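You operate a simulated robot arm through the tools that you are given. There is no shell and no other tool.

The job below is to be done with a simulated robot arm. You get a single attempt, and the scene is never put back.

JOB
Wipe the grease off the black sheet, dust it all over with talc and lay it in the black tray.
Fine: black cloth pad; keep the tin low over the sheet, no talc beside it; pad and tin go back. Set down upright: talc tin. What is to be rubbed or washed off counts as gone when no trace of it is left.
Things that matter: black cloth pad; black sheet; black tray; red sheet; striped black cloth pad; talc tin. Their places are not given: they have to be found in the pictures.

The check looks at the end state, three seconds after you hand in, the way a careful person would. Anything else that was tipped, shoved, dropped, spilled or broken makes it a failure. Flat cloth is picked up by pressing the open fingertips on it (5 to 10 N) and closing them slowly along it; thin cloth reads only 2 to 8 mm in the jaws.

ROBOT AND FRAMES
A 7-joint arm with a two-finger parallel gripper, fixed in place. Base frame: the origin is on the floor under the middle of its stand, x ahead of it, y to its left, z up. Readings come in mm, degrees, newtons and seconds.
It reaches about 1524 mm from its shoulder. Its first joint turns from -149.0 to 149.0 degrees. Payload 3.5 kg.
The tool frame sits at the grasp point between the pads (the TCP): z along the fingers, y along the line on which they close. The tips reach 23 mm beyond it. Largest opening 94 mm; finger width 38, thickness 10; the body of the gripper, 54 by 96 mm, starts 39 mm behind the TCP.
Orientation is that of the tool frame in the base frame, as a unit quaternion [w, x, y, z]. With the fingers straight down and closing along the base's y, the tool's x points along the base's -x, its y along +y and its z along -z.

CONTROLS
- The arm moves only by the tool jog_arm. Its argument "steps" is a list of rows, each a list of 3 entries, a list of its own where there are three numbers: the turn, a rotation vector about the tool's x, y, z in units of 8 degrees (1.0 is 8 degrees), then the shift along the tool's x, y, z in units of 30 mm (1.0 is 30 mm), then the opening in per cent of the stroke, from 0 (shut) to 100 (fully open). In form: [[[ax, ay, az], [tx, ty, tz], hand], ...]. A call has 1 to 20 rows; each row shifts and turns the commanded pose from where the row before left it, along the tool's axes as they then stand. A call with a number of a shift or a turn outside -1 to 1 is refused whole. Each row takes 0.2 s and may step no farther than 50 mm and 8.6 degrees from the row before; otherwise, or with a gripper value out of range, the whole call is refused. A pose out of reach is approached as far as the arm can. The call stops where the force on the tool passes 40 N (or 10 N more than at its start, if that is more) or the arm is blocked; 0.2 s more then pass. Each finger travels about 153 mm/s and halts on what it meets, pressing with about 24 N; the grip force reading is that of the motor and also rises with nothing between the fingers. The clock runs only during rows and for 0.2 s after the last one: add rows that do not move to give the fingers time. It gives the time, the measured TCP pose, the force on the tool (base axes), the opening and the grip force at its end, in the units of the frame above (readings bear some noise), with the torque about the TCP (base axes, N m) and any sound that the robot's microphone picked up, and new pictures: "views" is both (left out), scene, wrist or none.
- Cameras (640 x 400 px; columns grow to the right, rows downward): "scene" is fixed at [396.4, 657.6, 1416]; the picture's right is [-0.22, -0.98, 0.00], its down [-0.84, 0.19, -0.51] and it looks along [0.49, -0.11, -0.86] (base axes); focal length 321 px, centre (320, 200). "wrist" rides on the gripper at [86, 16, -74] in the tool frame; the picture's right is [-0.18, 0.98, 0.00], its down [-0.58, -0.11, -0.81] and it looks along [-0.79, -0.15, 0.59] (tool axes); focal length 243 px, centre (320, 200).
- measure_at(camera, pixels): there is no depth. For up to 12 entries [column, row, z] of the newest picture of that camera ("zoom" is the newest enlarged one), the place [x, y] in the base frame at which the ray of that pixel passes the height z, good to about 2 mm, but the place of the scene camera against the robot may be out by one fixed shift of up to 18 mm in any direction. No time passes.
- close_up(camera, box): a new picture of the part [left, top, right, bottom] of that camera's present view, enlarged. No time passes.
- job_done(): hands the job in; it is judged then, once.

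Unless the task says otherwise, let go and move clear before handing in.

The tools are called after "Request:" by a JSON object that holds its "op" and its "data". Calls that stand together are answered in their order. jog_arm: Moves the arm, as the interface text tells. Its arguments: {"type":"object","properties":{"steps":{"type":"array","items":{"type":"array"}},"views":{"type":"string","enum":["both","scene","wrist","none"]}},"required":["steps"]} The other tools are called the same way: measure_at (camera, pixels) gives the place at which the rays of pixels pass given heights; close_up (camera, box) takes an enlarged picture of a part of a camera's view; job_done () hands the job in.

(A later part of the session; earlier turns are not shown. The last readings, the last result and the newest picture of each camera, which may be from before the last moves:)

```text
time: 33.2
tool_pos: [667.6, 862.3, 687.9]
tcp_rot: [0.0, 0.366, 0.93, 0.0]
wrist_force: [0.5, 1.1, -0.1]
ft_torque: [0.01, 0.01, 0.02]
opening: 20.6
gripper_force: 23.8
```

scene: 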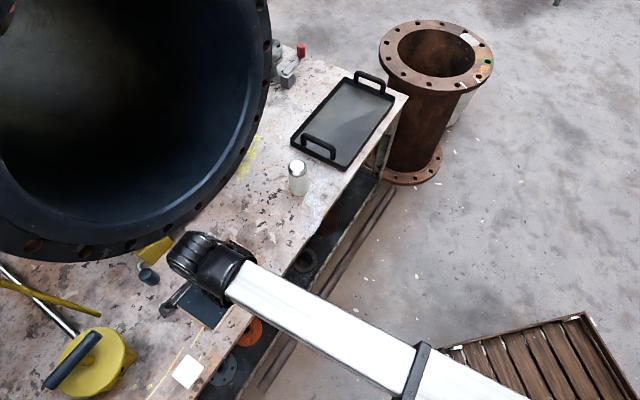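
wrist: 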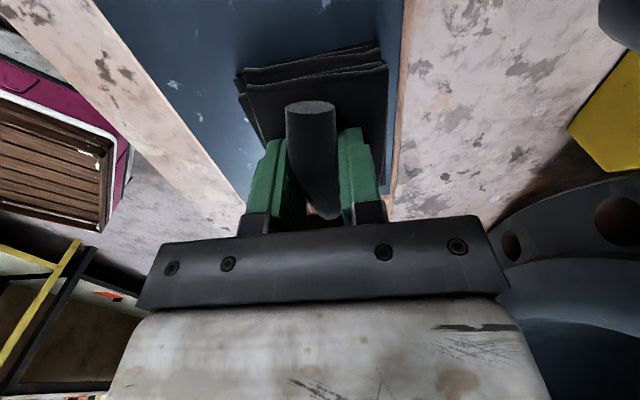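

I'll lift 65 mm and carry the pad back towards its spot, so the scene camera can see the sheet.

Request:
{"op": "jog_arm", "data": {"steps": [[[0, 0, 0], [0, 0, -0.7], 0], [[0, 0, 0], [0, 0, -0.9], 0], [[0, 0, 0], [0, 0, -0.6], 0], [[0, 0, 0], [-0.914, -0.17, 0], 0], [[0, 0, 0], [-0.914, -0.17, 0], 0], [[0, 0, 0], [-0.914, -0.17, 0], 0], [[0, 0, 0], [-0.914, -0.17, 0], 0], [[0, 0, 0], [-0.914, -0.17, 0], 0], [[0, 0, 0], [-0.914, -0.17, 0], 0], [[0, 0, 0], [-0.914, -0.17, 0], 0], [[0, 0, 0], [-0.914, -0.17, 0], 0], [[0, 0, 0.875], [0, 0, 0], 0], [[0, 0, 0], [0, 0, 0], 0]]}}

Request:
{"op": "close_up", "data": {"camera": "scene", "box": [160, 225, 280, 345]}}

```text
time: 36.0
tool_pos: [799.5, 683.6, 754.5]
tcp_rot: [0.0, 0.424, 0.906, 0.0]
wrist_force: [-0.5, 0.6, -0.5]
ft_torque: [0.03, 0.02, -0.01]
opening: 20.2
gripper_force: 23.6
```

scene: 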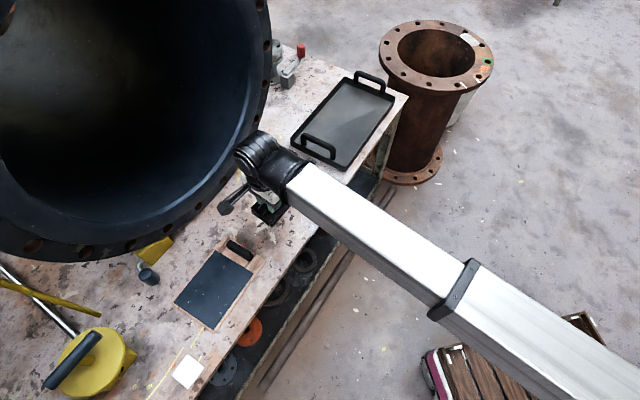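
wrist: 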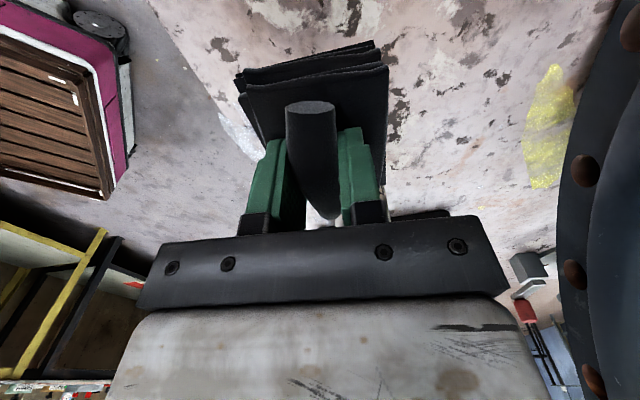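

```text
3.33 times, centred on (220, 285) of scene
```

zoom: 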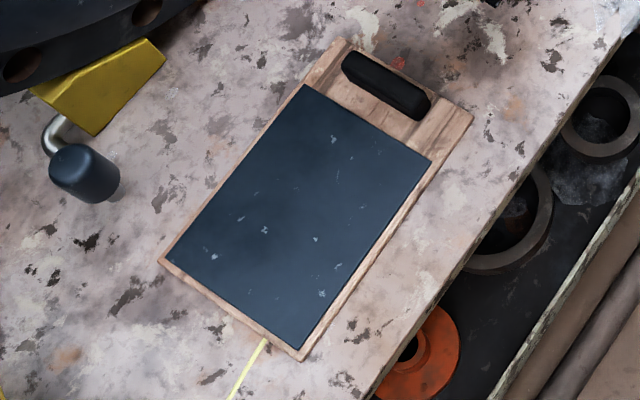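

The sheet appears fully clean and hasn't moved. I'll enlarge further to make sure no faint trace is left.

Request:
{"op": "close_up", "data": {"camera": "scene", "box": [185, 262, 245, 312]}}

Request:
{"op": "close_up", "data": {"camera": "scene", "box": [170, 285, 230, 335]}}

```text
8.00 times, centred on (215, 287) of scene
```

zoom: 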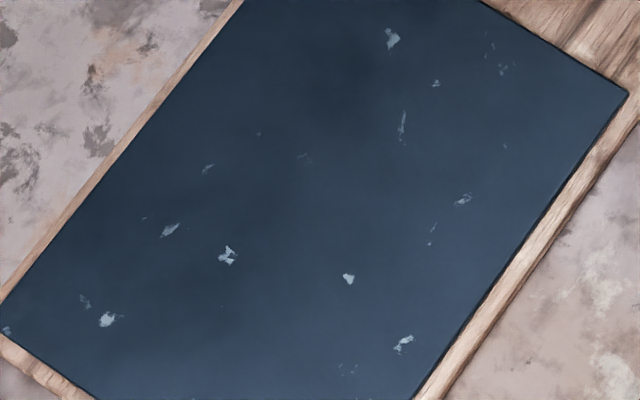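

```text
8.00 times, centred on (200, 310) of scene
```

zoom: 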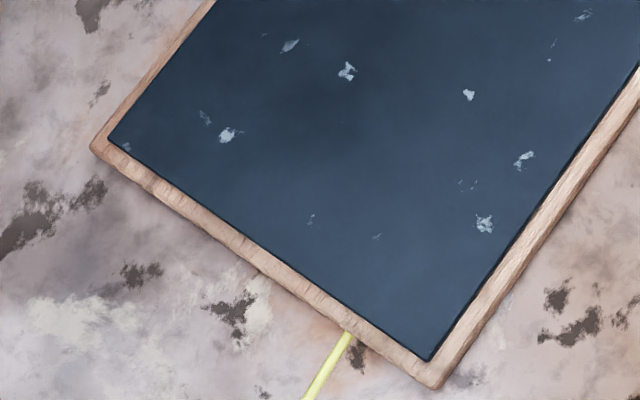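

No trace of grease remains. I'll set the pad back on its spot: descend to just above, then feel for contact.

Request:
{"op": "jog_arm", "data": {"steps": [[[0, 0, 0], [0, 0, 0.9], 0], [[0, 0, 0], [0, 0, 0.9], 0], [[0, 0, 0], [0, 0, 0.45], 0], [[0, 0, 0], [0, 0, 0.15], 0], [[0, 0, 0], [0, 0, 0], 0]], "views": "wrist"}}

```text
time: 37.2
tool_pos: [798.7, 683.6, 681.1]
tcp_rot: [0.0, 0.423, 0.906, 0.0]
wrist_force: [0.5, -0.4, -1.5]
ft_torque: [-0.01, -0.02, 0.04]
opening: 20.3
gripper_force: 24.0
```

wrist: 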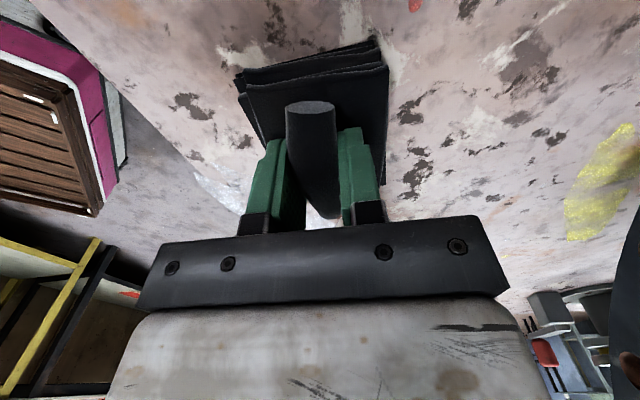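

Request:
{"op": "jog_arm", "data": {"steps": [[[0, 0, 0], [-0.02, 0, 0.08], 0], [[0, 0, 0], [0, 0, 0], 0]], "views": "none"}}

```text
time: 37.8
tool_pos: [798.4, 682.9, 677.3]
tcp_rot: [0.001, 0.422, 0.907, 0.0]
wrist_force: [-0.3, -0.2, -0.3]
ft_torque: [-0.01, 0.02, 0.02]
opening: 20.3
gripper_force: 24.1
```

Request:
{"op": "jog_arm", "data": {"steps": [[[0, 0, 0], [0, 0, 0.05], 0], [[0, 0, 0], [0, 0, 0], 0]], "views": "none"}}

```text
time: 38.4
tool_pos: [798.6, 681.9, 677.5]
tcp_rot: [0.0, 0.423, 0.906, 0.0]
wrist_force: [0.6, -0.3, 1.9]
ft_torque: [0.04, 0.03, -0.01]
opening: 20.5
gripper_force: 24.0
```

Request:
{"op": "jog_arm", "data": {"steps": [[[0, 0, 0], [0, 0, 0.03], 0], [[0, 0, 0], [0, 0, 0], 0]], "views": "none"}}

```text
time: 39.0
tool_pos: [798.4, 681.8, 678.3]
tcp_rot: [0.0, 0.422, 0.907, 0.001]
wrist_force: [1.3, 0.5, 12.5]
ft_torque: [0.0, 0.01, 0.03]
opening: 20.6
gripper_force: 24.1
```

The pad is on the bench (12.5 N). I'll back off half a millimetre, open the fingers and rise clear.

Request:
{"op": "jog_arm", "data": {"steps": [[[0, 0, 0], [0, 0, -0.02], 0], [[0, 0, 0], [0, 0, 0], 40], [[0, 0, 0], [0, 0, 0], 60], [[0, 0, 0], [0, 0, -0.3], 65], [[0, 0, 0], [0, 0, -0.9], 65], [[0, 0, 0], [0, 0, -1], 70], [[0, 0, 0], [0, 0, -1], 70], [[0, 0, 0], [0, 0, -1], 70]]}}

```text
time: 40.8
tool_pos: [799.5, 681.3, 803.9]
tcp_rot: [0.0, 0.423, 0.906, 0.0]
wrist_force: [0.0, 0.7, 0.3]
ft_torque: [0.02, 0.01, -0.02]
opening: 65.7
gripper_force: 0.0
```

scene: 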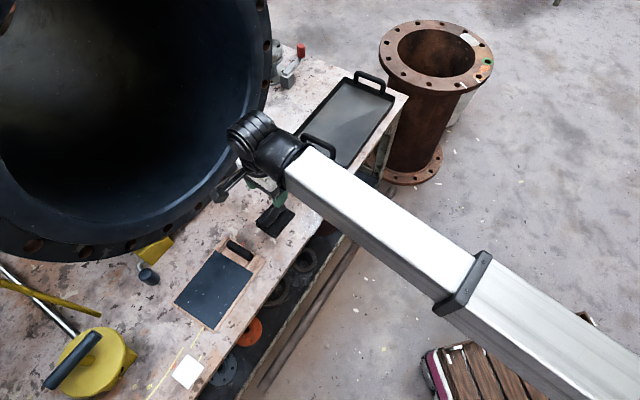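
wrist: 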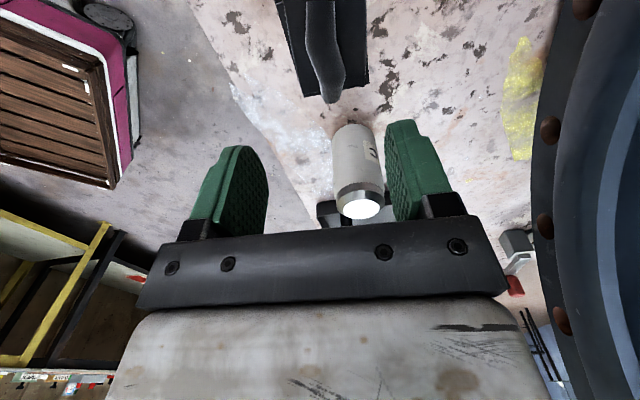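

The pad is back in place. The tin's lid triangulates to about (890,598) at z≈736, so the tin is ~100 mm tall and ~50 mm wide. To be able to tip it I need a side grasp; I'll back out in front of the bench and yaw towards ψ≈−133° first.

Request:
{"op": "measure_at", "data": {"camera": "wrist", "pixels": [[361, 207, 736], [333, 160, 690], [374, 155, 690], [337, 130, 634], [368, 128, 634], [230, 60, 634], [300, 190, 634]]}}

Request:
{"op": "jog_arm", "data": {"steps": [[[0, 0, 0], [-0.472, -0.936, -0.192], 90], [[0, 0, 0], [-0.472, -0.936, -0.192], 90], [[0, 0, 0], [-0.472, -0.936, -0.192], 90], [[0, 0, 0], [-0.472, -0.936, -0.192], 90], [[0, 0, 0], [-0.472, -0.936, -0.192], 90], [[0, 0, 0], [-0.472, -0.936, -0.192], 90], [[0, 0, 0], [-0.472, -0.936, -0.192], 90], [[0, 0, 0], [-0.472, -0.936, -0.192], 90], [[0, 0, 1], [0, 0, 0], 90], [[0, 0, 1], [0, 0, 0], 90], [[0, 0, 1], [0, 0, 0], 90], [[0, 0, 1], [0, 0, 0], 90], [[0, 0, 1], [0, 0, 0], 90], [[0, 0, 1], [0, 0, 0], 90], [[0, 0, 1], [0, 0, 0], 90], [[0, 0, 1], [0, 0, 0], 90], [[0, 0, 1], [0, 0, 0], 90], [[0, 0, 1], [0, 0, 0], 90], [[0, 0, 0.375], [0, 0, 0], 90]]}}

```text
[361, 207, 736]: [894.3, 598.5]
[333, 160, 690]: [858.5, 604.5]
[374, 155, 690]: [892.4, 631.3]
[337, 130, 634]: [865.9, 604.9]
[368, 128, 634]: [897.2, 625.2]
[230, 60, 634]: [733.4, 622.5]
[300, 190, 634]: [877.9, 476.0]
```

```text
time: 44.8
tool_pos: [699.6, 450.9, 849.6]
tcp_rot: [0.0, 0.917, 0.398, 0.0]
wrist_force: [0.1, 0.1, 0.1]
ft_torque: [0.01, 0.02, -0.02]
opening: 84.5
gripper_force: 0.0
```

scene: 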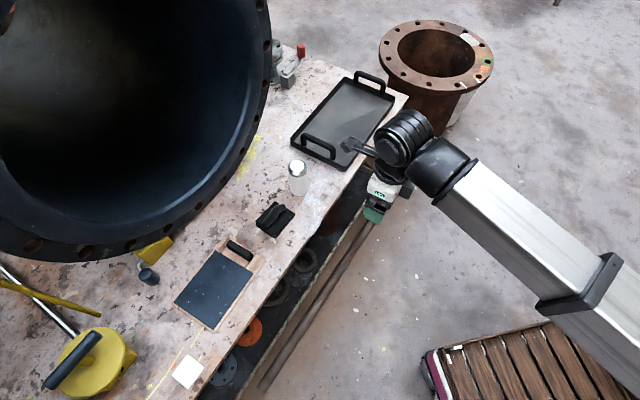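
wrist: 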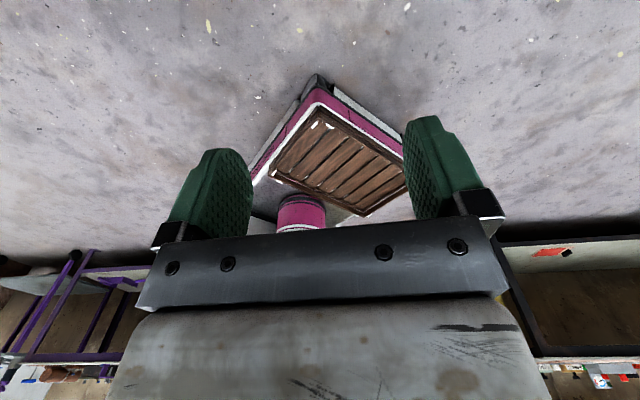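

Everything on the bench is in place. Now I'll pitch the gripper up 75° about its closing axis so it points into the bench, 15° below level, with the camera on top.

Request:
{"op": "jog_arm", "data": {"steps": [[[0, 1, 0], [0, 0, 0], 90], [[0, 1, 0], [0, 0, 0], 90], [[0, 1, 0], [0, 0, 0], 90], [[0, 1, 0], [0, 0, 0], 90], [[0, 1, 0], [0, 0, 0], 90], [[0, 1, 0], [0, 0, 0], 90], [[0, 1, 0], [0, 0, 0], 90], [[0, 1, 0], [0, 0, 0], 90], [[0, 1, 0], [0, 0, 0], 90], [[0, 0.375, 0], [0, 0, 0], 90]]}}

Request:
{"op": "close_up", "data": {"camera": "scene", "box": [230, 140, 340, 250]}}

```text
time: 47.0
tool_pos: [699.4, 450.2, 850.7]
tcp_rot: [-0.243, 0.727, 0.316, 0.56]
wrist_force: [-0.2, -0.9, -0.8]
ft_torque: [-0.02, -0.01, -0.01]
opening: 84.7
gripper_force: 0.0
```

scene: 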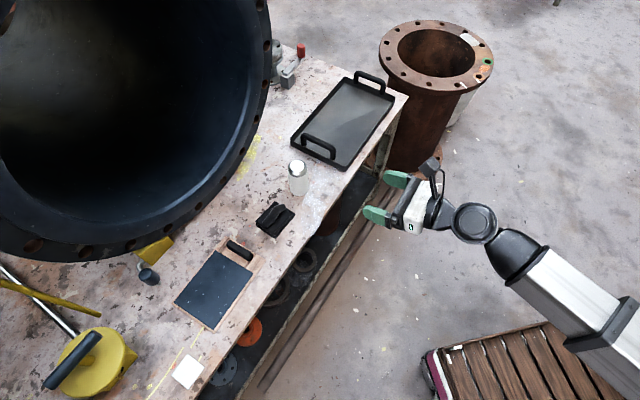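
wrist: 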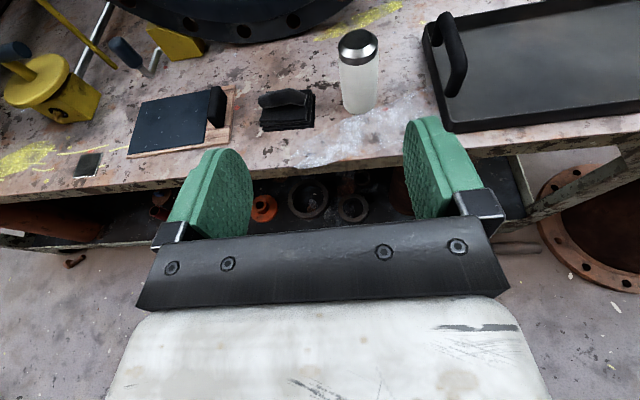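

```text
3.64 times, centred on (285, 195) of scene
```

zoom: 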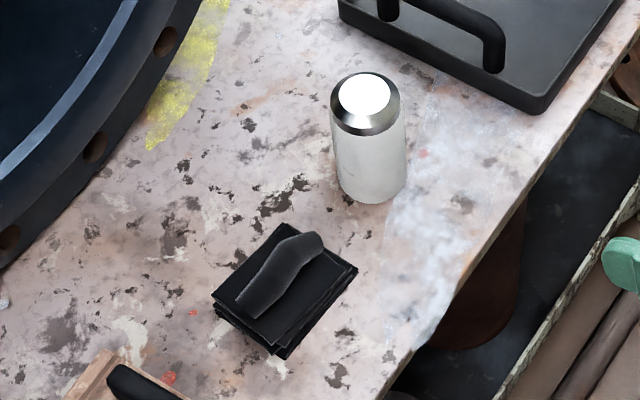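

A very useful view: the wrist camera sees tin (358,72), pad, sheet and tray upright. I'll measure the tin from both cameras to fix its axis, height and width.

Request:
{"op": "measure_at", "data": {"camera": "zoom", "pixels": [[367, 97, 736], [367, 97, 730], [337, 190, 634], [405, 187, 634], [371, 203, 634], [331, 103, 725], [400, 105, 725]]}}

Request:
{"op": "close_up", "data": {"camera": "wrist", "box": [300, 10, 440, 130]}}

```text
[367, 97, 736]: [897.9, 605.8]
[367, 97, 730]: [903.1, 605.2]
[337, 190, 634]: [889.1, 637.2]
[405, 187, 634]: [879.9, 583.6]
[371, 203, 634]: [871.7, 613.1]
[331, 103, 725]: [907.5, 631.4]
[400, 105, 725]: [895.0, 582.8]
```

```text
3.33 times, centred on (370, 70) of wrist
```

zoom: 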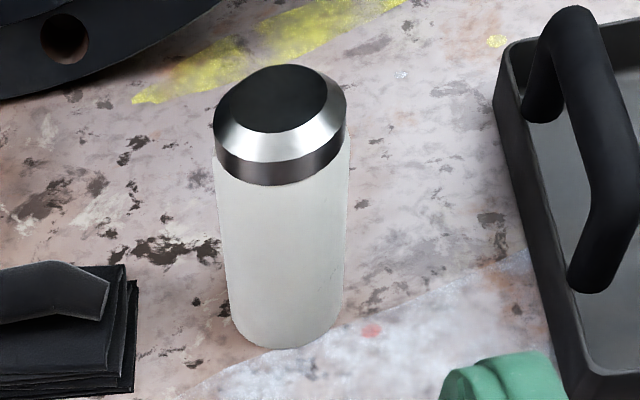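

Request:
{"op": "measure_at", "data": {"camera": "zoom", "pixels": [[285, 98, 736], [285, 98, 730], [280, 349, 634], [228, 310, 634], [345, 300, 634], [214, 140, 725], [348, 125, 725], [281, 185, 715], [370, 331, 634]]}}

```text
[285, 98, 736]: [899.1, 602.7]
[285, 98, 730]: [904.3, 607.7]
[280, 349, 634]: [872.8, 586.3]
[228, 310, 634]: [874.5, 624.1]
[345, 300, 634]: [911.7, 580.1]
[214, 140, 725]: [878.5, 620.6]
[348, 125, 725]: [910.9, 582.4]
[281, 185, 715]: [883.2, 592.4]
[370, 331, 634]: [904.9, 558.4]
```

The tin axis is near (893,601), diameter about 54 mm, top about z≈738. I'll bring the gripper to a standoff about 120 mm in front of it at grip height and check alignment.

Request:
{"op": "jog_arm", "data": {"steps": [[[0, 0, 0], [-0.559, 0.161, 0.678], 90], [[0, 0, 0], [-0.559, 0.161, 0.678], 90], [[0, 0, 0], [-0.559, 0.161, 0.678], 90], [[0, 0, 0], [-0.559, 0.161, 0.678], 90], [[0, 0, 0], [-0.559, 0.161, 0.678], 90], [[0, 0, 0], [-0.559, 0.161, 0.678], 90], [[0, 0, 0], [-0.559, 0.161, 0.678], 90], [[0, 0, 0], [-0.559, 0.161, 0.678], 90], [[0, 0, 0], [0, 0, 0], 90]]}}

```text
time: 49.0
tool_pos: [811.4, 513.6, 677.5]
tcp_rot: [-0.242, 0.728, 0.316, 0.558]
wrist_force: [0.4, -0.9, 0.3]
ft_torque: [-0.06, 0.01, 0.02]
opening: 84.5
gripper_force: 0.1
```

scene: 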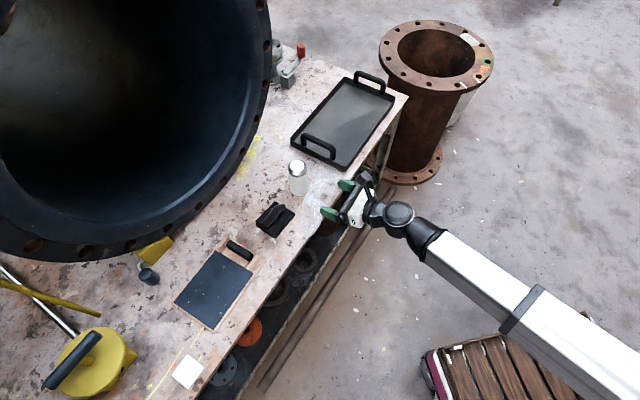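
wrist: 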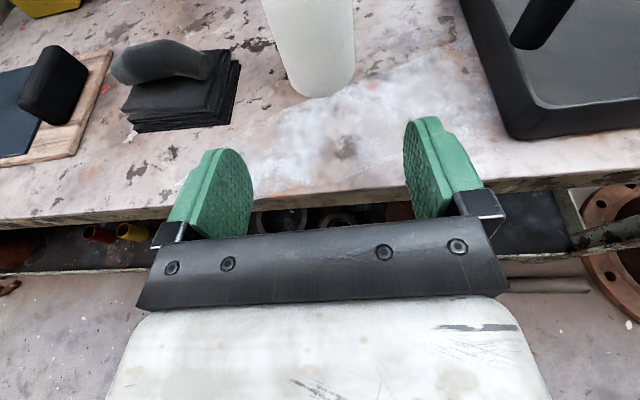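

The tin's foot is visible at (318,97). I'll measure its outline at bench height to fix its centre against the gripper's mid-plane.

Request:
{"op": "measure_at", "data": {"camera": "wrist", "pixels": [[318, 98, 634], [289, 84, 634], [354, 68, 634], [283, 60, 650], [354, 45, 650], [264, 2, 700], [353, 2, 700], [370, 86, 634], [240, 100, 650], [200, 175, 634]]}}

Request:
{"op": "close_up", "data": {"camera": "wrist", "box": [230, 0, 400, 120]}}

```text
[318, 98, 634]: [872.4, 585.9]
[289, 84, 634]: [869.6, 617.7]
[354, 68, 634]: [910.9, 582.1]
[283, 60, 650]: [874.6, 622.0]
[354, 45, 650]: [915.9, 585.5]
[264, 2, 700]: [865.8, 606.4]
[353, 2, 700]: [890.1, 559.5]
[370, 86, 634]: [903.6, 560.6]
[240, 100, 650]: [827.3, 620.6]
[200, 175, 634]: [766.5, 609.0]
```

```text
3.33 times, centred on (315, 60) of wrist
```

zoom: 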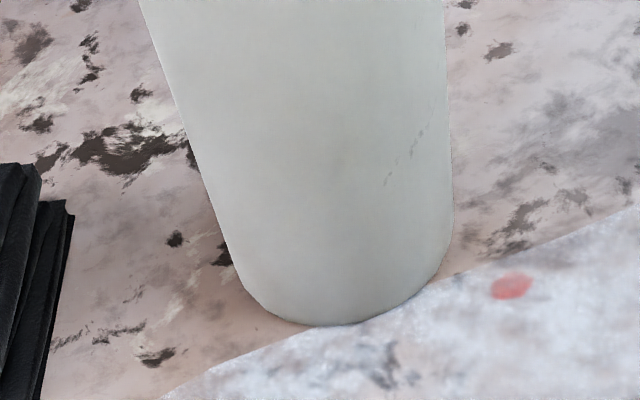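

Request:
{"op": "measure_at", "data": {"camera": "zoom", "pixels": [[243, 285, 634], [268, 310, 634], [300, 323, 634], [330, 326, 634], [370, 318, 634], [410, 300, 634], [435, 275, 634], [450, 240, 634]]}}

```text
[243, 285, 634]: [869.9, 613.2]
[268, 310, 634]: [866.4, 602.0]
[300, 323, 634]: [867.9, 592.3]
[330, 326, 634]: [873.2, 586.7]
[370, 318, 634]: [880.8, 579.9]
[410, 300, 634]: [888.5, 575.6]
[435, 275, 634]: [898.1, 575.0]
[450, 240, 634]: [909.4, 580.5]
```

The foot fits a circle centred (893.7,601.8), radius ≈27 mm, exactly on the gripper's mid-plane (lateral offset ≈0). I'll advance 120 mm level into the grasp with fingers open.

Request:
{"op": "jog_arm", "data": {"steps": [[[0, 0, 0], [0.173, 0, 0.647], 90], [[0, 0, 0], [0.173, 0, 0.647], 90], [[0, 0, 0], [0.173, 0, 0.647], 90], [[0, 0, 0], [0.173, 0, 0.647], 90], [[0, 0, 0], [0.173, 0, 0.647], 90], [[0, 0, 0], [0.173, 0, 0.647], 90], [[0, 0, 0], [0, 0, 0], 90]]}}

```text
time: 50.6
tool_pos: [894.0, 603.7, 678.3]
tcp_rot: [-0.243, 0.727, 0.317, 0.559]
wrist_force: [0.0, 0.1, 0.3]
ft_torque: [-0.03, 0.03, 0.01]
opening: 84.6
gripper_force: 0.1
```

scene: 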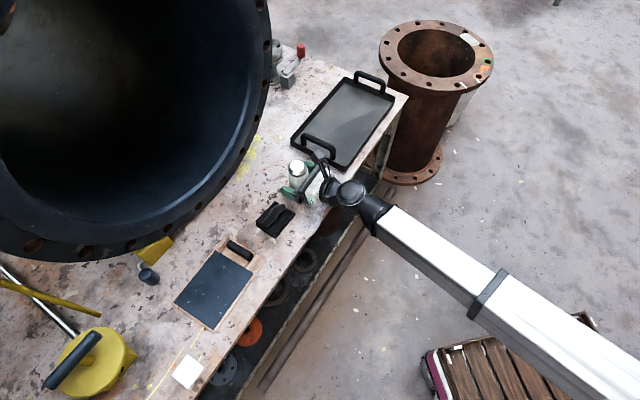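
wrist: 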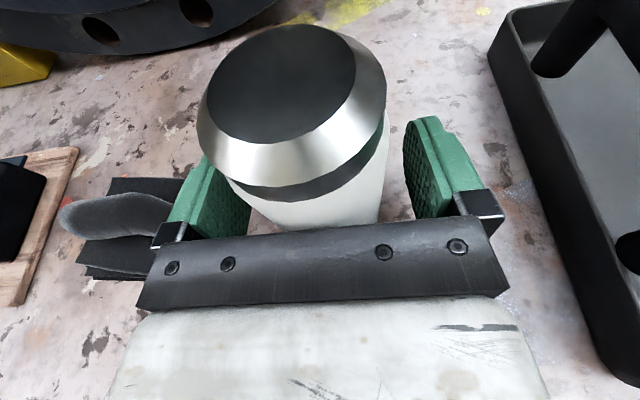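

The tin stands between the fingers with clearance on both sides. I'll close gently in small steps and check the grip.

Request:
{"op": "jog_arm", "data": {"steps": [[[0, 0, 0], [0, 0, 0], 80], [[0, 0, 0], [0, 0, 0], 72], [[0, 0, 0], [0, 0, 0], 66], [[0, 0, 0], [0, 0, 0], 62], [[0, 0, 0], [0, 0, 0], 59], [[0, 0, 0], [0, 0, 0], 56], [[0, 0, 0], [0, 0, 0], 53], [[0, 0, 0], [0, 0, 0], 45], [[0, 0, 0], [0, 0, 0], 30], [[0, 0, 0], [0, 0, 0], 30]]}}

```text
time: 52.8
tool_pos: [893.2, 603.6, 677.9]
tcp_rot: [-0.243, 0.727, 0.317, 0.559]
wrist_force: [0.6, -2.4, 0.6]
ft_torque: [0.01, 0.01, 0.02]
opening: 53.2
gripper_force: 23.8
```

scene: 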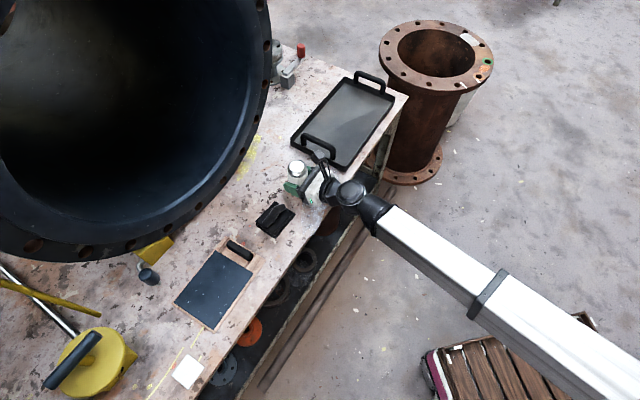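
wrist: 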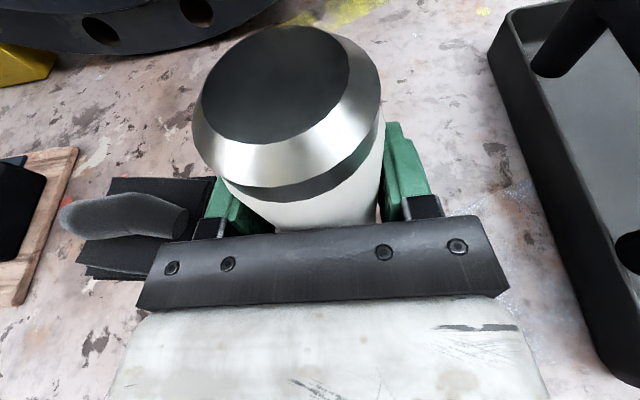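

The tin is held (53.2 mm, 24 N) at TCP ≈(893.5,603.6,678). I'll lift it straight up about 115 mm, keeping it upright.

Request:
{"op": "jog_arm", "data": {"steps": [[[0, 0, 0], [0.29, 0, -0.078], 30], [[0, 0, 0], [0.676, 0, -0.181], 30], [[0, 0, 0], [0.966, 0, -0.259], 30], [[0, 0, 0], [0.966, 0, -0.259], 30], [[0, 0, 0], [0.826, 0, -0.221], 30], [[0, 0, 0], [0, 0, 0], 30]]}}

```text
time: 54.2
tool_pos: [893.3, 602.0, 795.5]
tcp_rot: [-0.242, 0.728, 0.315, 0.559]
wrist_force: [-0.4, -0.1, -1.9]
ft_torque: [0.01, -0.01, -0.04]
opening: 53.4
gripper_force: 23.7
```

scene: 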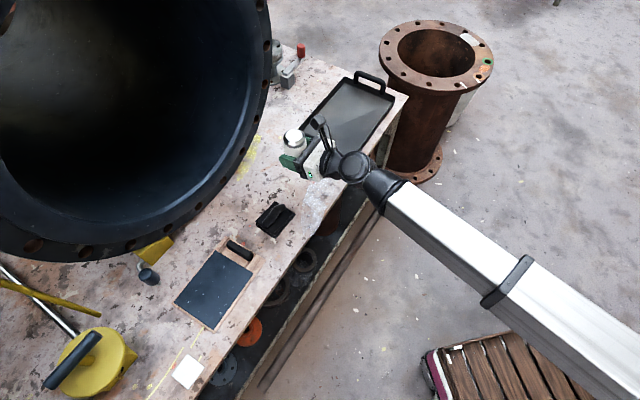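
wrist: 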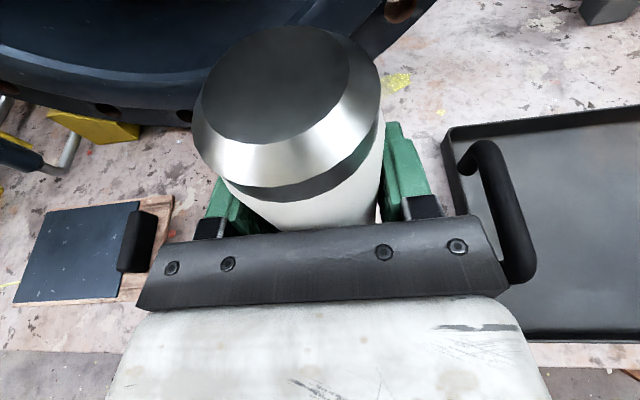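

The tin is clear of everything. I'll carry it upright along the bench to above the sheet (about 300 mm), at this height.

Request:
{"op": "jog_arm", "data": {"steps": [[[0, 0, 0], [0.032, -1, 0.119], 30], [[0, 0, 0], [0.032, -1, 0.119], 30], [[0, 0, 0], [0.032, -1, 0.119], 30], [[0, 0, 0], [0.032, -1, 0.119], 30], [[0, 0, 0], [0.032, -1, 0.119], 30], [[0, 0, 0], [0.032, -1, 0.119], 30], [[0, 0, 0], [0.032, -1, 0.119], 30], [[0, 0, 0], [0.032, -1, 0.119], 30], [[0, 0, 0], [0.032, -1, 0.119], 30], [[0, 0, 0], [0.032, -1, 0.119], 30], [[0, 0, 0], [0, 0, 0], 30]]}}

```text
time: 56.6
tool_pos: [708.7, 826.9, 793.1]
tcp_rot: [-0.25, 0.724, 0.323, 0.556]
wrist_force: [-0.5, -0.8, -2.5]
ft_torque: [0.0, -0.03, 0.0]
opening: 53.0
gripper_force: 23.5
out of reach, approached as far as the arm can: row 10
```

scene: 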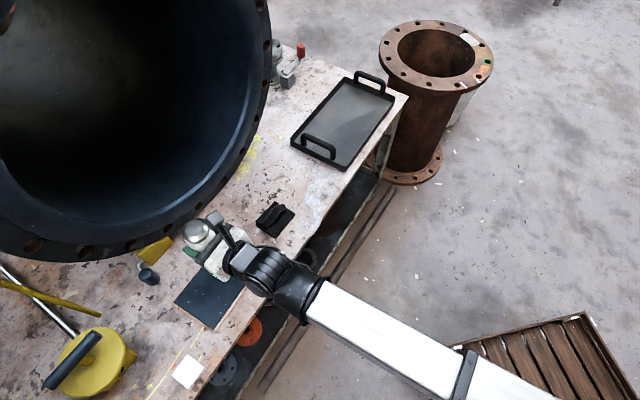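
wrist: 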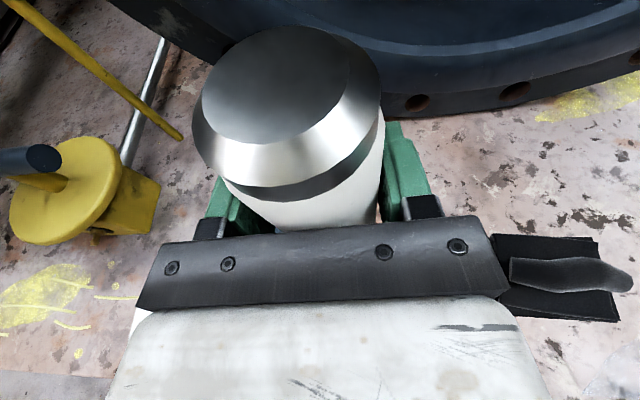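

Row 10 was only approached (a wrist joint limit seems near), with orientation slightly off. Rolling the way I need for pouring should move away from that limit; I'll roll 16° and see if the commanded pose is reached.

Request:
{"op": "jog_arm", "data": {"steps": [[[0, 0, -1], [0, 0, 0], 30], [[0, 0, -1], [0, 0, 0], 30], [[0, 0, 0], [0, 0, 0], 30]]}}

```text
time: 57.4
tool_pos: [708.0, 827.1, 793.1]
tcp_rot: [-0.162, 0.676, 0.415, 0.587]
wrist_force: [0.2, 0.7, -1.6]
ft_torque: [-0.02, 0.03, 0.0]
opening: 53.2
gripper_force: 23.8
```

scene: 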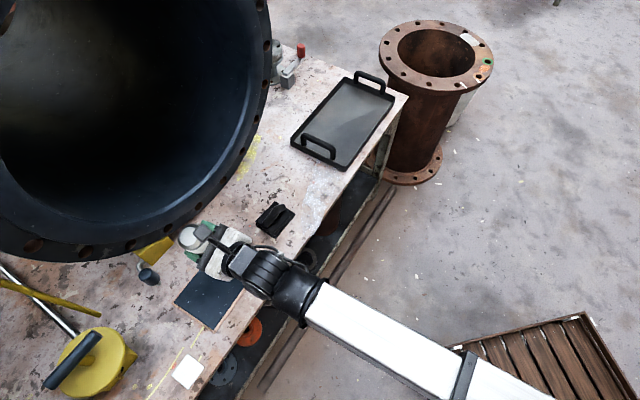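
wrist: 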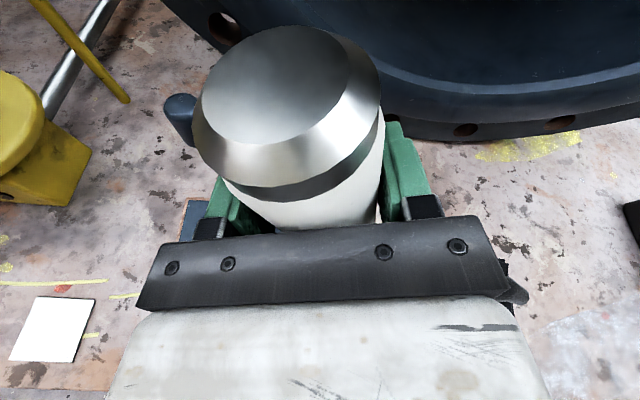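

Orientation is exact again (the limit is the hand's roll joint, and rolling frees it). TCP is at l≈−57, w≈+18 from the sheet centre, so the lid will swing over the sheet's middle. I'll roll to about 72°, still above level.

Request:
{"op": "jog_arm", "data": {"steps": [[[0, 0, -1], [0, 0, 0], 30], [[0, 0, -1], [0, 0, 0], 30], [[0, 0, -1], [0, 0, 0], 30], [[0, 0, -1], [0, 0, 0], 30], [[0, 0, -1], [0, 0, 0], 30], [[0, 0, -1], [0, 0, 0], 30], [[0, 0, -1], [0, 0, 0], 30], [[0, 0, 0], [0, 0, 0], 30]]}}

```text
time: 59.2
tool_pos: [707.1, 828.7, 793.6]
tcp_rot: [0.133, 0.402, 0.684, 0.594]
wrist_force: [-1.2, -0.2, -2.0]
ft_torque: [0.0, -0.01, 0.01]
opening: 53.1
gripper_force: 24.7
```

scene: 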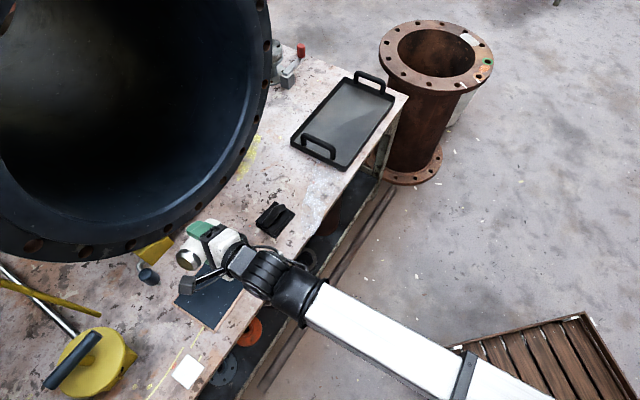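
wrist: 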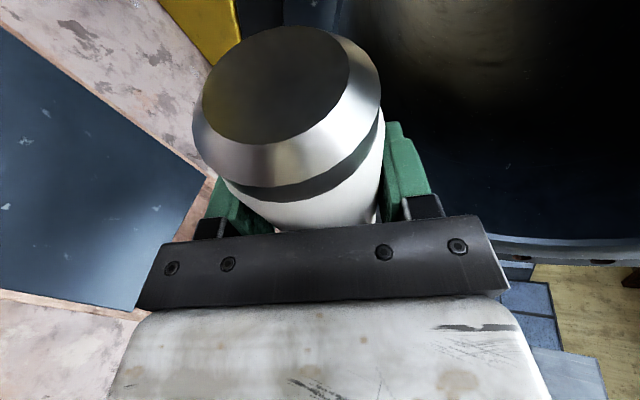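

The lid is over the sheet (wrist view shows the sheet at left, nothing spilled). I'll lower about 63 mm so the tin is low over the sheet before tipping further.

Request:
{"op": "jog_arm", "data": {"steps": [[[0, 0, 0], [-0.209, -0.643, 0.181], 30], [[0, 0, 0], [-0.209, -0.643, 0.181], 30], [[0, 0, 0], [-0.209, -0.643, 0.181], 30], [[0, 0, 0], [0, 0, 0], 30]]}}

Request:
{"op": "close_up", "data": {"camera": "scene", "box": [140, 200, 280, 350]}}

```text
time: 60.2
tool_pos: [707.8, 828.2, 731.9]
tcp_rot: [0.132, 0.403, 0.683, 0.594]
wrist_force: [0.0, 0.0, -1.5]
ft_torque: [-0.03, -0.02, 0.0]
opening: 53.2
gripper_force: 23.9
```

scene: 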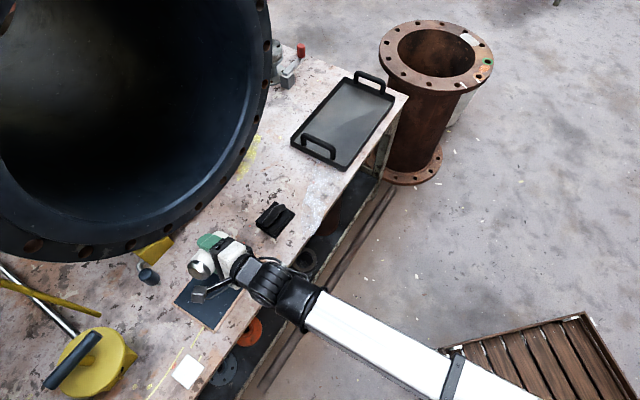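
wrist: 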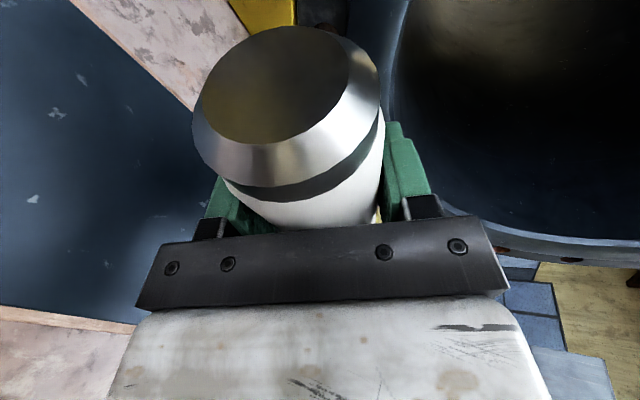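

```text
2.67 times, centred on (210, 275) of scene
```

zoom: 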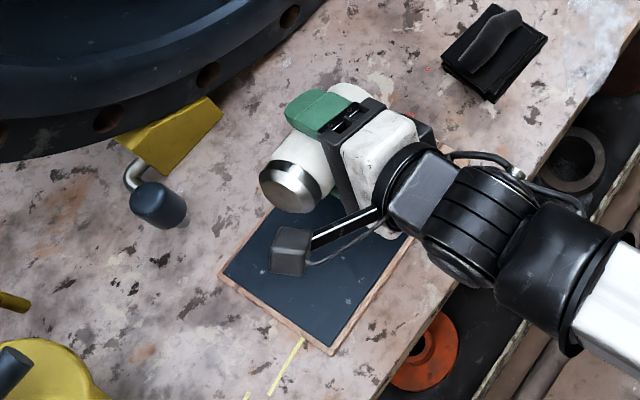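

The tin and camera bracket have room over the sheet. I'll roll on to about 96° (tin just past level) and look for talc.

Request:
{"op": "jog_arm", "data": {"steps": [[[0, 0, -1], [0, 0, 0], 30], [[0, 0, -1], [0, 0, 0], 30], [[0, 0, -1], [0, 0, 0], 30], [[0, 0, 0], [0, 0, 0], 30]]}}

Request:
{"op": "close_up", "data": {"camera": "scene", "box": [140, 200, 280, 350]}}

```text
time: 61.2
tool_pos: [705.9, 827.2, 729.9]
tcp_rot: [0.253, 0.251, 0.753, 0.554]
wrist_force: [0.8, -0.5, -1.6]
ft_torque: [0.01, -0.04, 0.01]
opening: 53.3
gripper_force: 24.0
```

scene: 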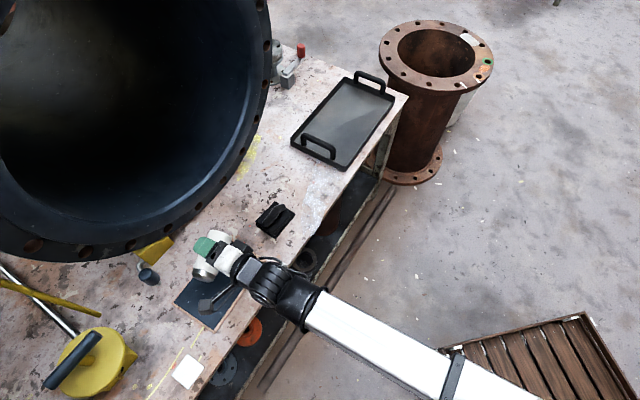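
wrist: 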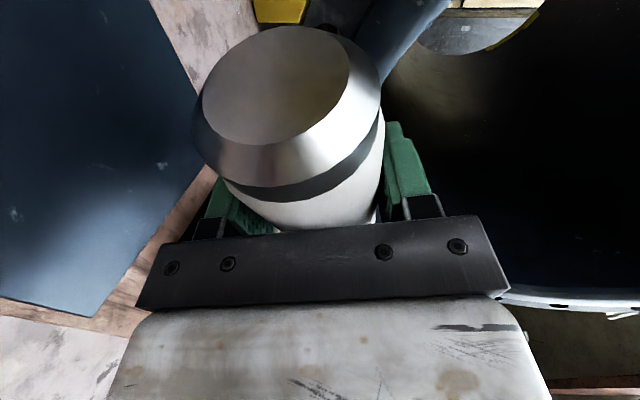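

```text
2.67 times, centred on (210, 275) of scene
```

zoom: 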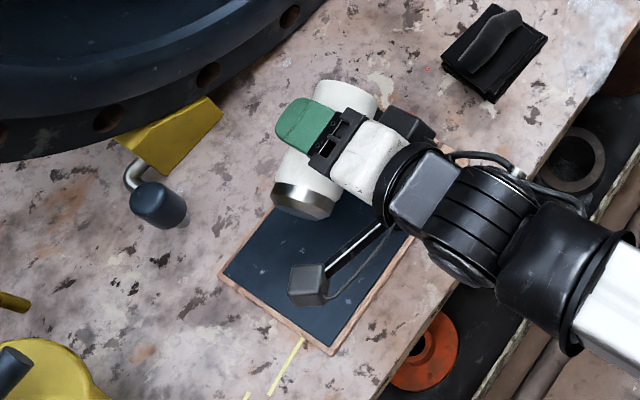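

No talc yet at about 92° of tilt. I'll tip two steps further (to ≈106°) with the lid over the sheet's middle and check again.

Request:
{"op": "jog_arm", "data": {"steps": [[[0, 0, -1], [0, 0, 0], 30], [[0, 0, -1], [0, 0, 0], 30]]}}

Request:
{"op": "close_up", "data": {"camera": "scene", "box": [140, 200, 280, 350]}}

```text
time: 61.8
tool_pos: [707.0, 826.8, 730.2]
tcp_rot: [0.327, 0.144, 0.78, 0.513]
wrist_force: [-0.1, 1.3, -1.9]
ft_torque: [0.02, -0.01, -0.02]
opening: 53.0
gripper_force: 23.8
```

scene: 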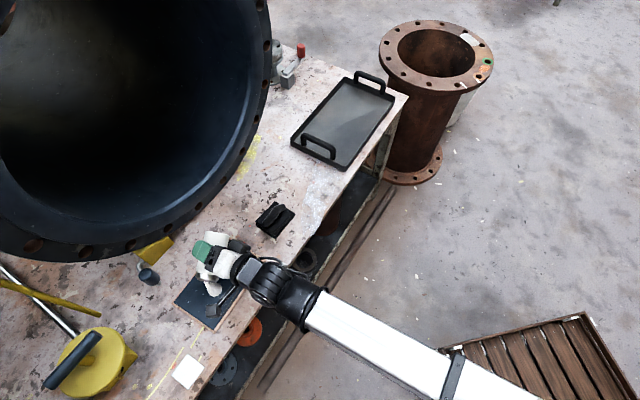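
wrist: 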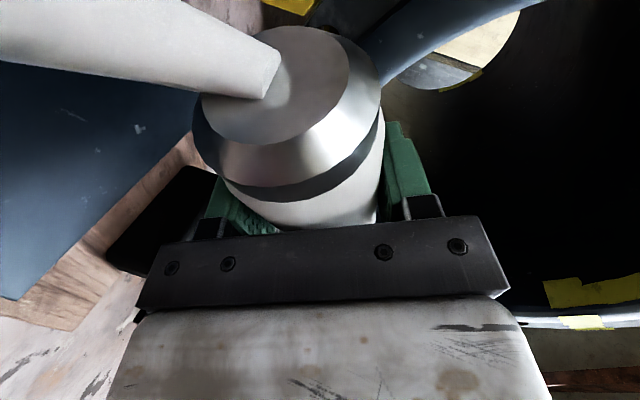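

```text
2.67 times, centred on (210, 275) of scene
```

zoom: 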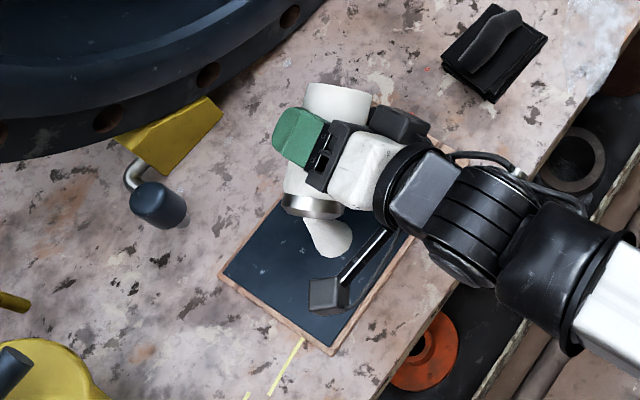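

Talc is flowing: a white cone falls straight down to the sheet's middle in the scene zoom at (330,240). Before sweeping, I'll check the height of the sheet's grip bar (seen at (165,220) in the wrist view) as the gripper will pass above it.

Request:
{"op": "measure_at", "data": {"camera": "wrist", "pixels": [[108, 262, 660], [108, 262, 670], [108, 262, 680], [180, 168, 660], [180, 168, 670], [180, 168, 680], [150, 215, 645], [0, 297, 645], [195, 140, 645]]}}

Request:
{"op": "close_up", "data": {"camera": "wrist", "box": [0, 0, 320, 320]}}

```text
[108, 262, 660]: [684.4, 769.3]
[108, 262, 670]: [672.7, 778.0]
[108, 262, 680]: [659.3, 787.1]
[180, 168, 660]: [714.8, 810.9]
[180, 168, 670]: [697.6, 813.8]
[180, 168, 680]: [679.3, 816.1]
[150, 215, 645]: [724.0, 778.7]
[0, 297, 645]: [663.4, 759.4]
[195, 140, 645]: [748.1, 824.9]
```

```text
1.25 times, centred on (160, 160) of wrist
```

zoom: 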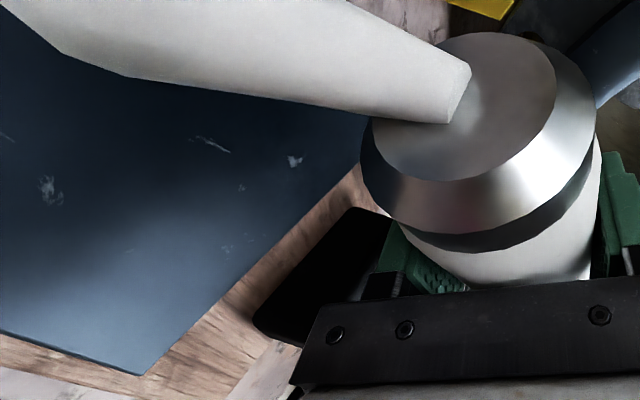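

The bar's top works out at z≈671, below the gripper's lowest point (≈687), so there is room. The cone is about 40 mm wide at the sheet; I'll sweep a short way towards the far end and look at the trace it leaves.

Request:
{"op": "jog_arm", "data": {"steps": [[[0, 0, 0], [0.386, 0.156, 0], 30], [[0, 0, 0], [0.386, 0.156, 0], 30], [[0, 0, 0], [0.386, 0.156, 0], 30]]}}

Request:
{"op": "close_up", "data": {"camera": "scene", "box": [160, 220, 270, 345]}}

```text
time: 62.6
tool_pos: [681.2, 852.6, 730.2]
tcp_rot: [0.326, 0.144, 0.78, 0.514]
wrist_force: [-0.3, 0.0, -1.3]
ft_torque: [-0.01, 0.0, 0.02]
opening: 53.1
gripper_force: 24.0
```

scene: 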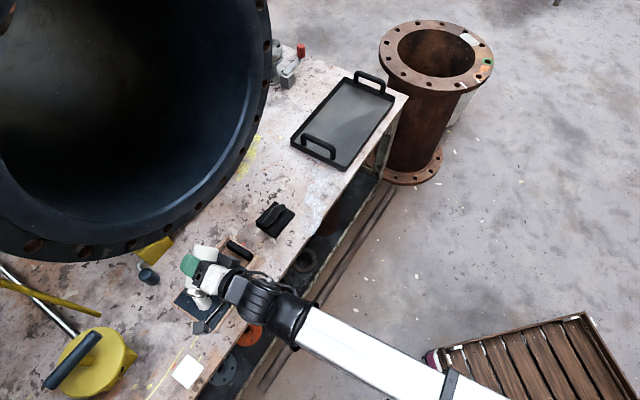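
wrist: 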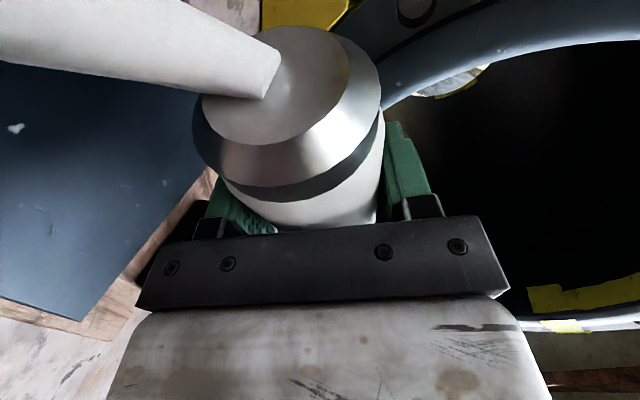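

```text
3.20 times, centred on (215, 282) of scene
```

zoom: 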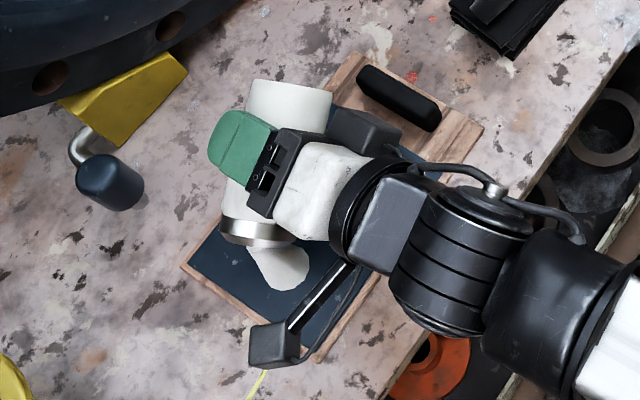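

Request:
{"op": "measure_at", "data": {"camera": "zoom", "pixels": [[262, 285, 645], [283, 291, 645], [300, 287, 645], [311, 265, 645], [298, 247, 645], [250, 262, 645]]}}

Request:
{"op": "close_up", "data": {"camera": "scene", "box": [180, 270, 240, 330]}}

```text
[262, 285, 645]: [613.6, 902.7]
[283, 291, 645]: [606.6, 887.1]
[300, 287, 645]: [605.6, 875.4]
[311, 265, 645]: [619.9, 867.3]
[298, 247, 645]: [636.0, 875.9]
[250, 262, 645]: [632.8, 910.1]
```

```text
6.67 times, centred on (210, 300) of scene
```

zoom: 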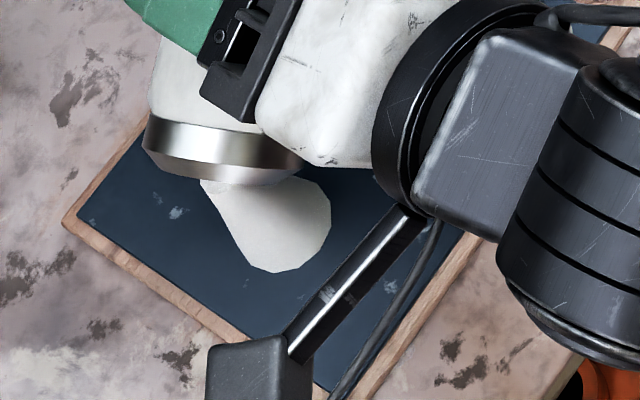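

The cone lands at about l=+43, w=−5 with radius ≈18 mm, i.e. offset (+63,−23) from the TCP. I'll extend to the far edge limit, then step along the far end towards the front corner, and look.

Request:
{"op": "jog_arm", "data": {"steps": [[[0, 0, 0], [0.402, 0.1625, 0], 30], [[0, 0, 0], [0.0388, -0.096, -0.386], 30], [[0, 0, 0], [0.0388, -0.096, -0.386], 30], [[0, 0, 0], [0.0388, -0.096, -0.386], 30]]}}

Request:
{"op": "close_up", "data": {"camera": "scene", "box": [160, 230, 260, 340]}}

```text
time: 63.6
tool_pos: [646.2, 834.6, 729.4]
tcp_rot: [0.327, 0.144, 0.78, 0.514]
wrist_force: [-0.4, -0.4, -2.0]
ft_torque: [-0.01, -0.02, 0.0]
opening: 53.2
gripper_force: 24.0
```

scene: 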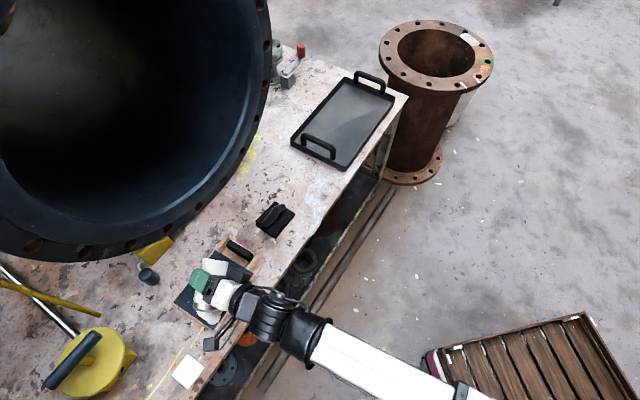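
wrist: 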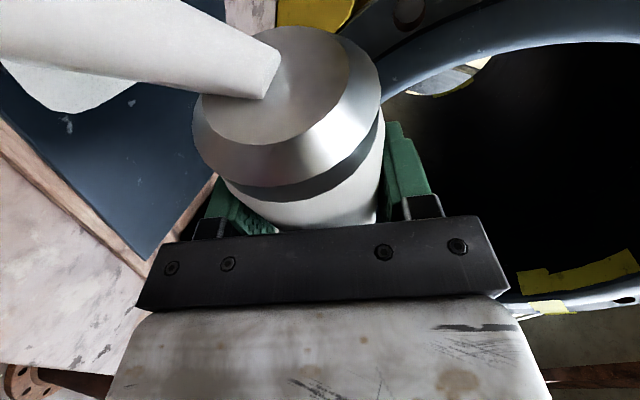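

```text
3.64 times, centred on (210, 285) of scene
```

zoom: 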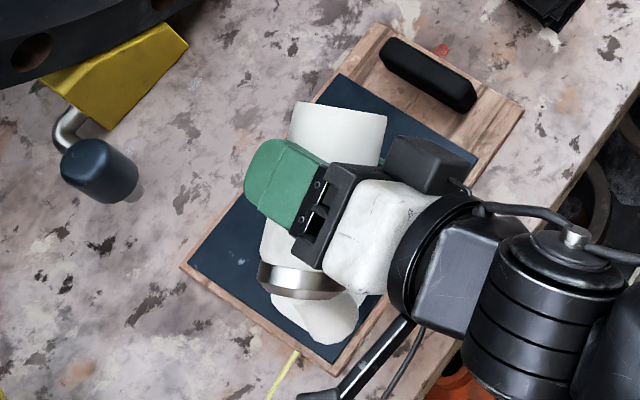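

The deposit is dense and sharp-edged, visible left of the cone. I'll check how close the cone's foot is to the front and far edges.

Request:
{"op": "close_up", "data": {"camera": "scene", "box": [180, 285, 240, 335]}}

Request:
{"op": "close_up", "data": {"camera": "wrist", "box": [0, 0, 240, 290]}}

```text
8.00 times, centred on (210, 310) of scene
```

zoom: 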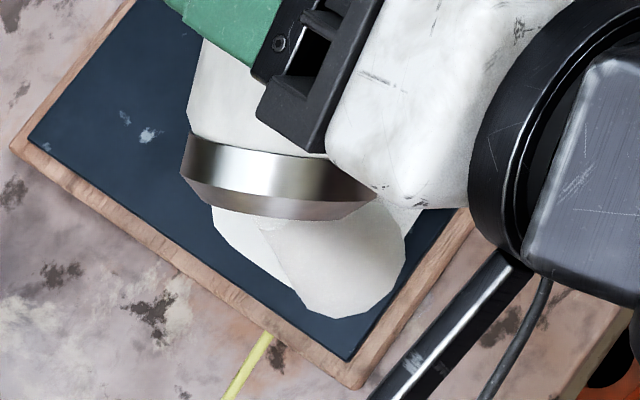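

```text
1.38 times, centred on (120, 145) of wrist
```

zoom: 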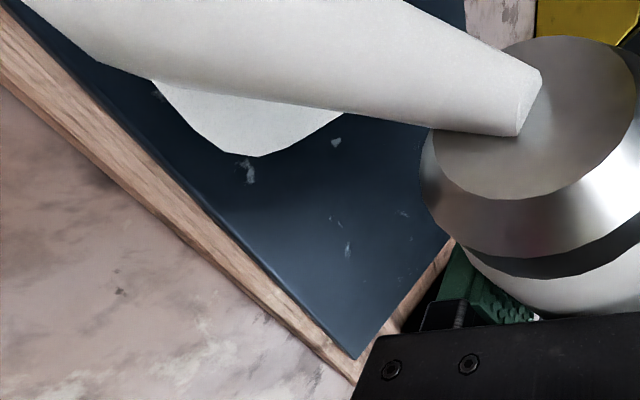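

Request:
{"op": "close_up", "data": {"camera": "scene", "box": [180, 285, 240, 335]}}

Request:
{"op": "measure_at", "data": {"camera": "zoom", "pixels": [[216, 225, 645], [240, 252, 645], [270, 273, 645], [295, 290, 645], [340, 318, 645], [385, 295, 645], [405, 258, 645], [403, 225, 645], [100, 193, 645], [220, 273, 645], [350, 360, 645], [437, 240, 645]]}}

```text
8.00 times, centred on (210, 310) of scene
```

zoom: 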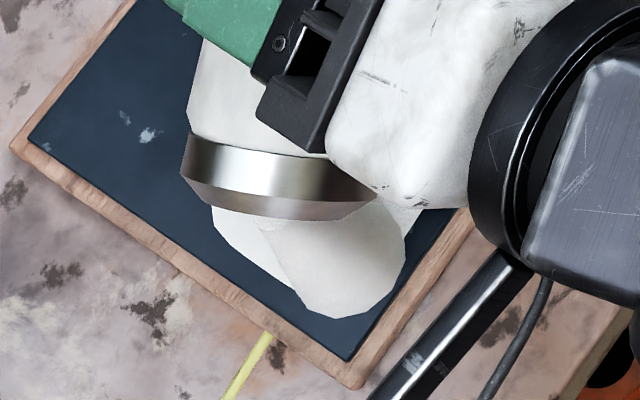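

```text
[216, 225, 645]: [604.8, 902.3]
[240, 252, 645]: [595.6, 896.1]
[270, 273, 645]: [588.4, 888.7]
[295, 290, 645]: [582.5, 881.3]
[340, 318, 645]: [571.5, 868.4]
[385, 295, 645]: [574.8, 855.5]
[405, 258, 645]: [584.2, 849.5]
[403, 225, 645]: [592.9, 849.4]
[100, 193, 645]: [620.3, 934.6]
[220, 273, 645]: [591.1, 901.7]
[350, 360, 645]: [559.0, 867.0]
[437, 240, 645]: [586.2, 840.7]
```

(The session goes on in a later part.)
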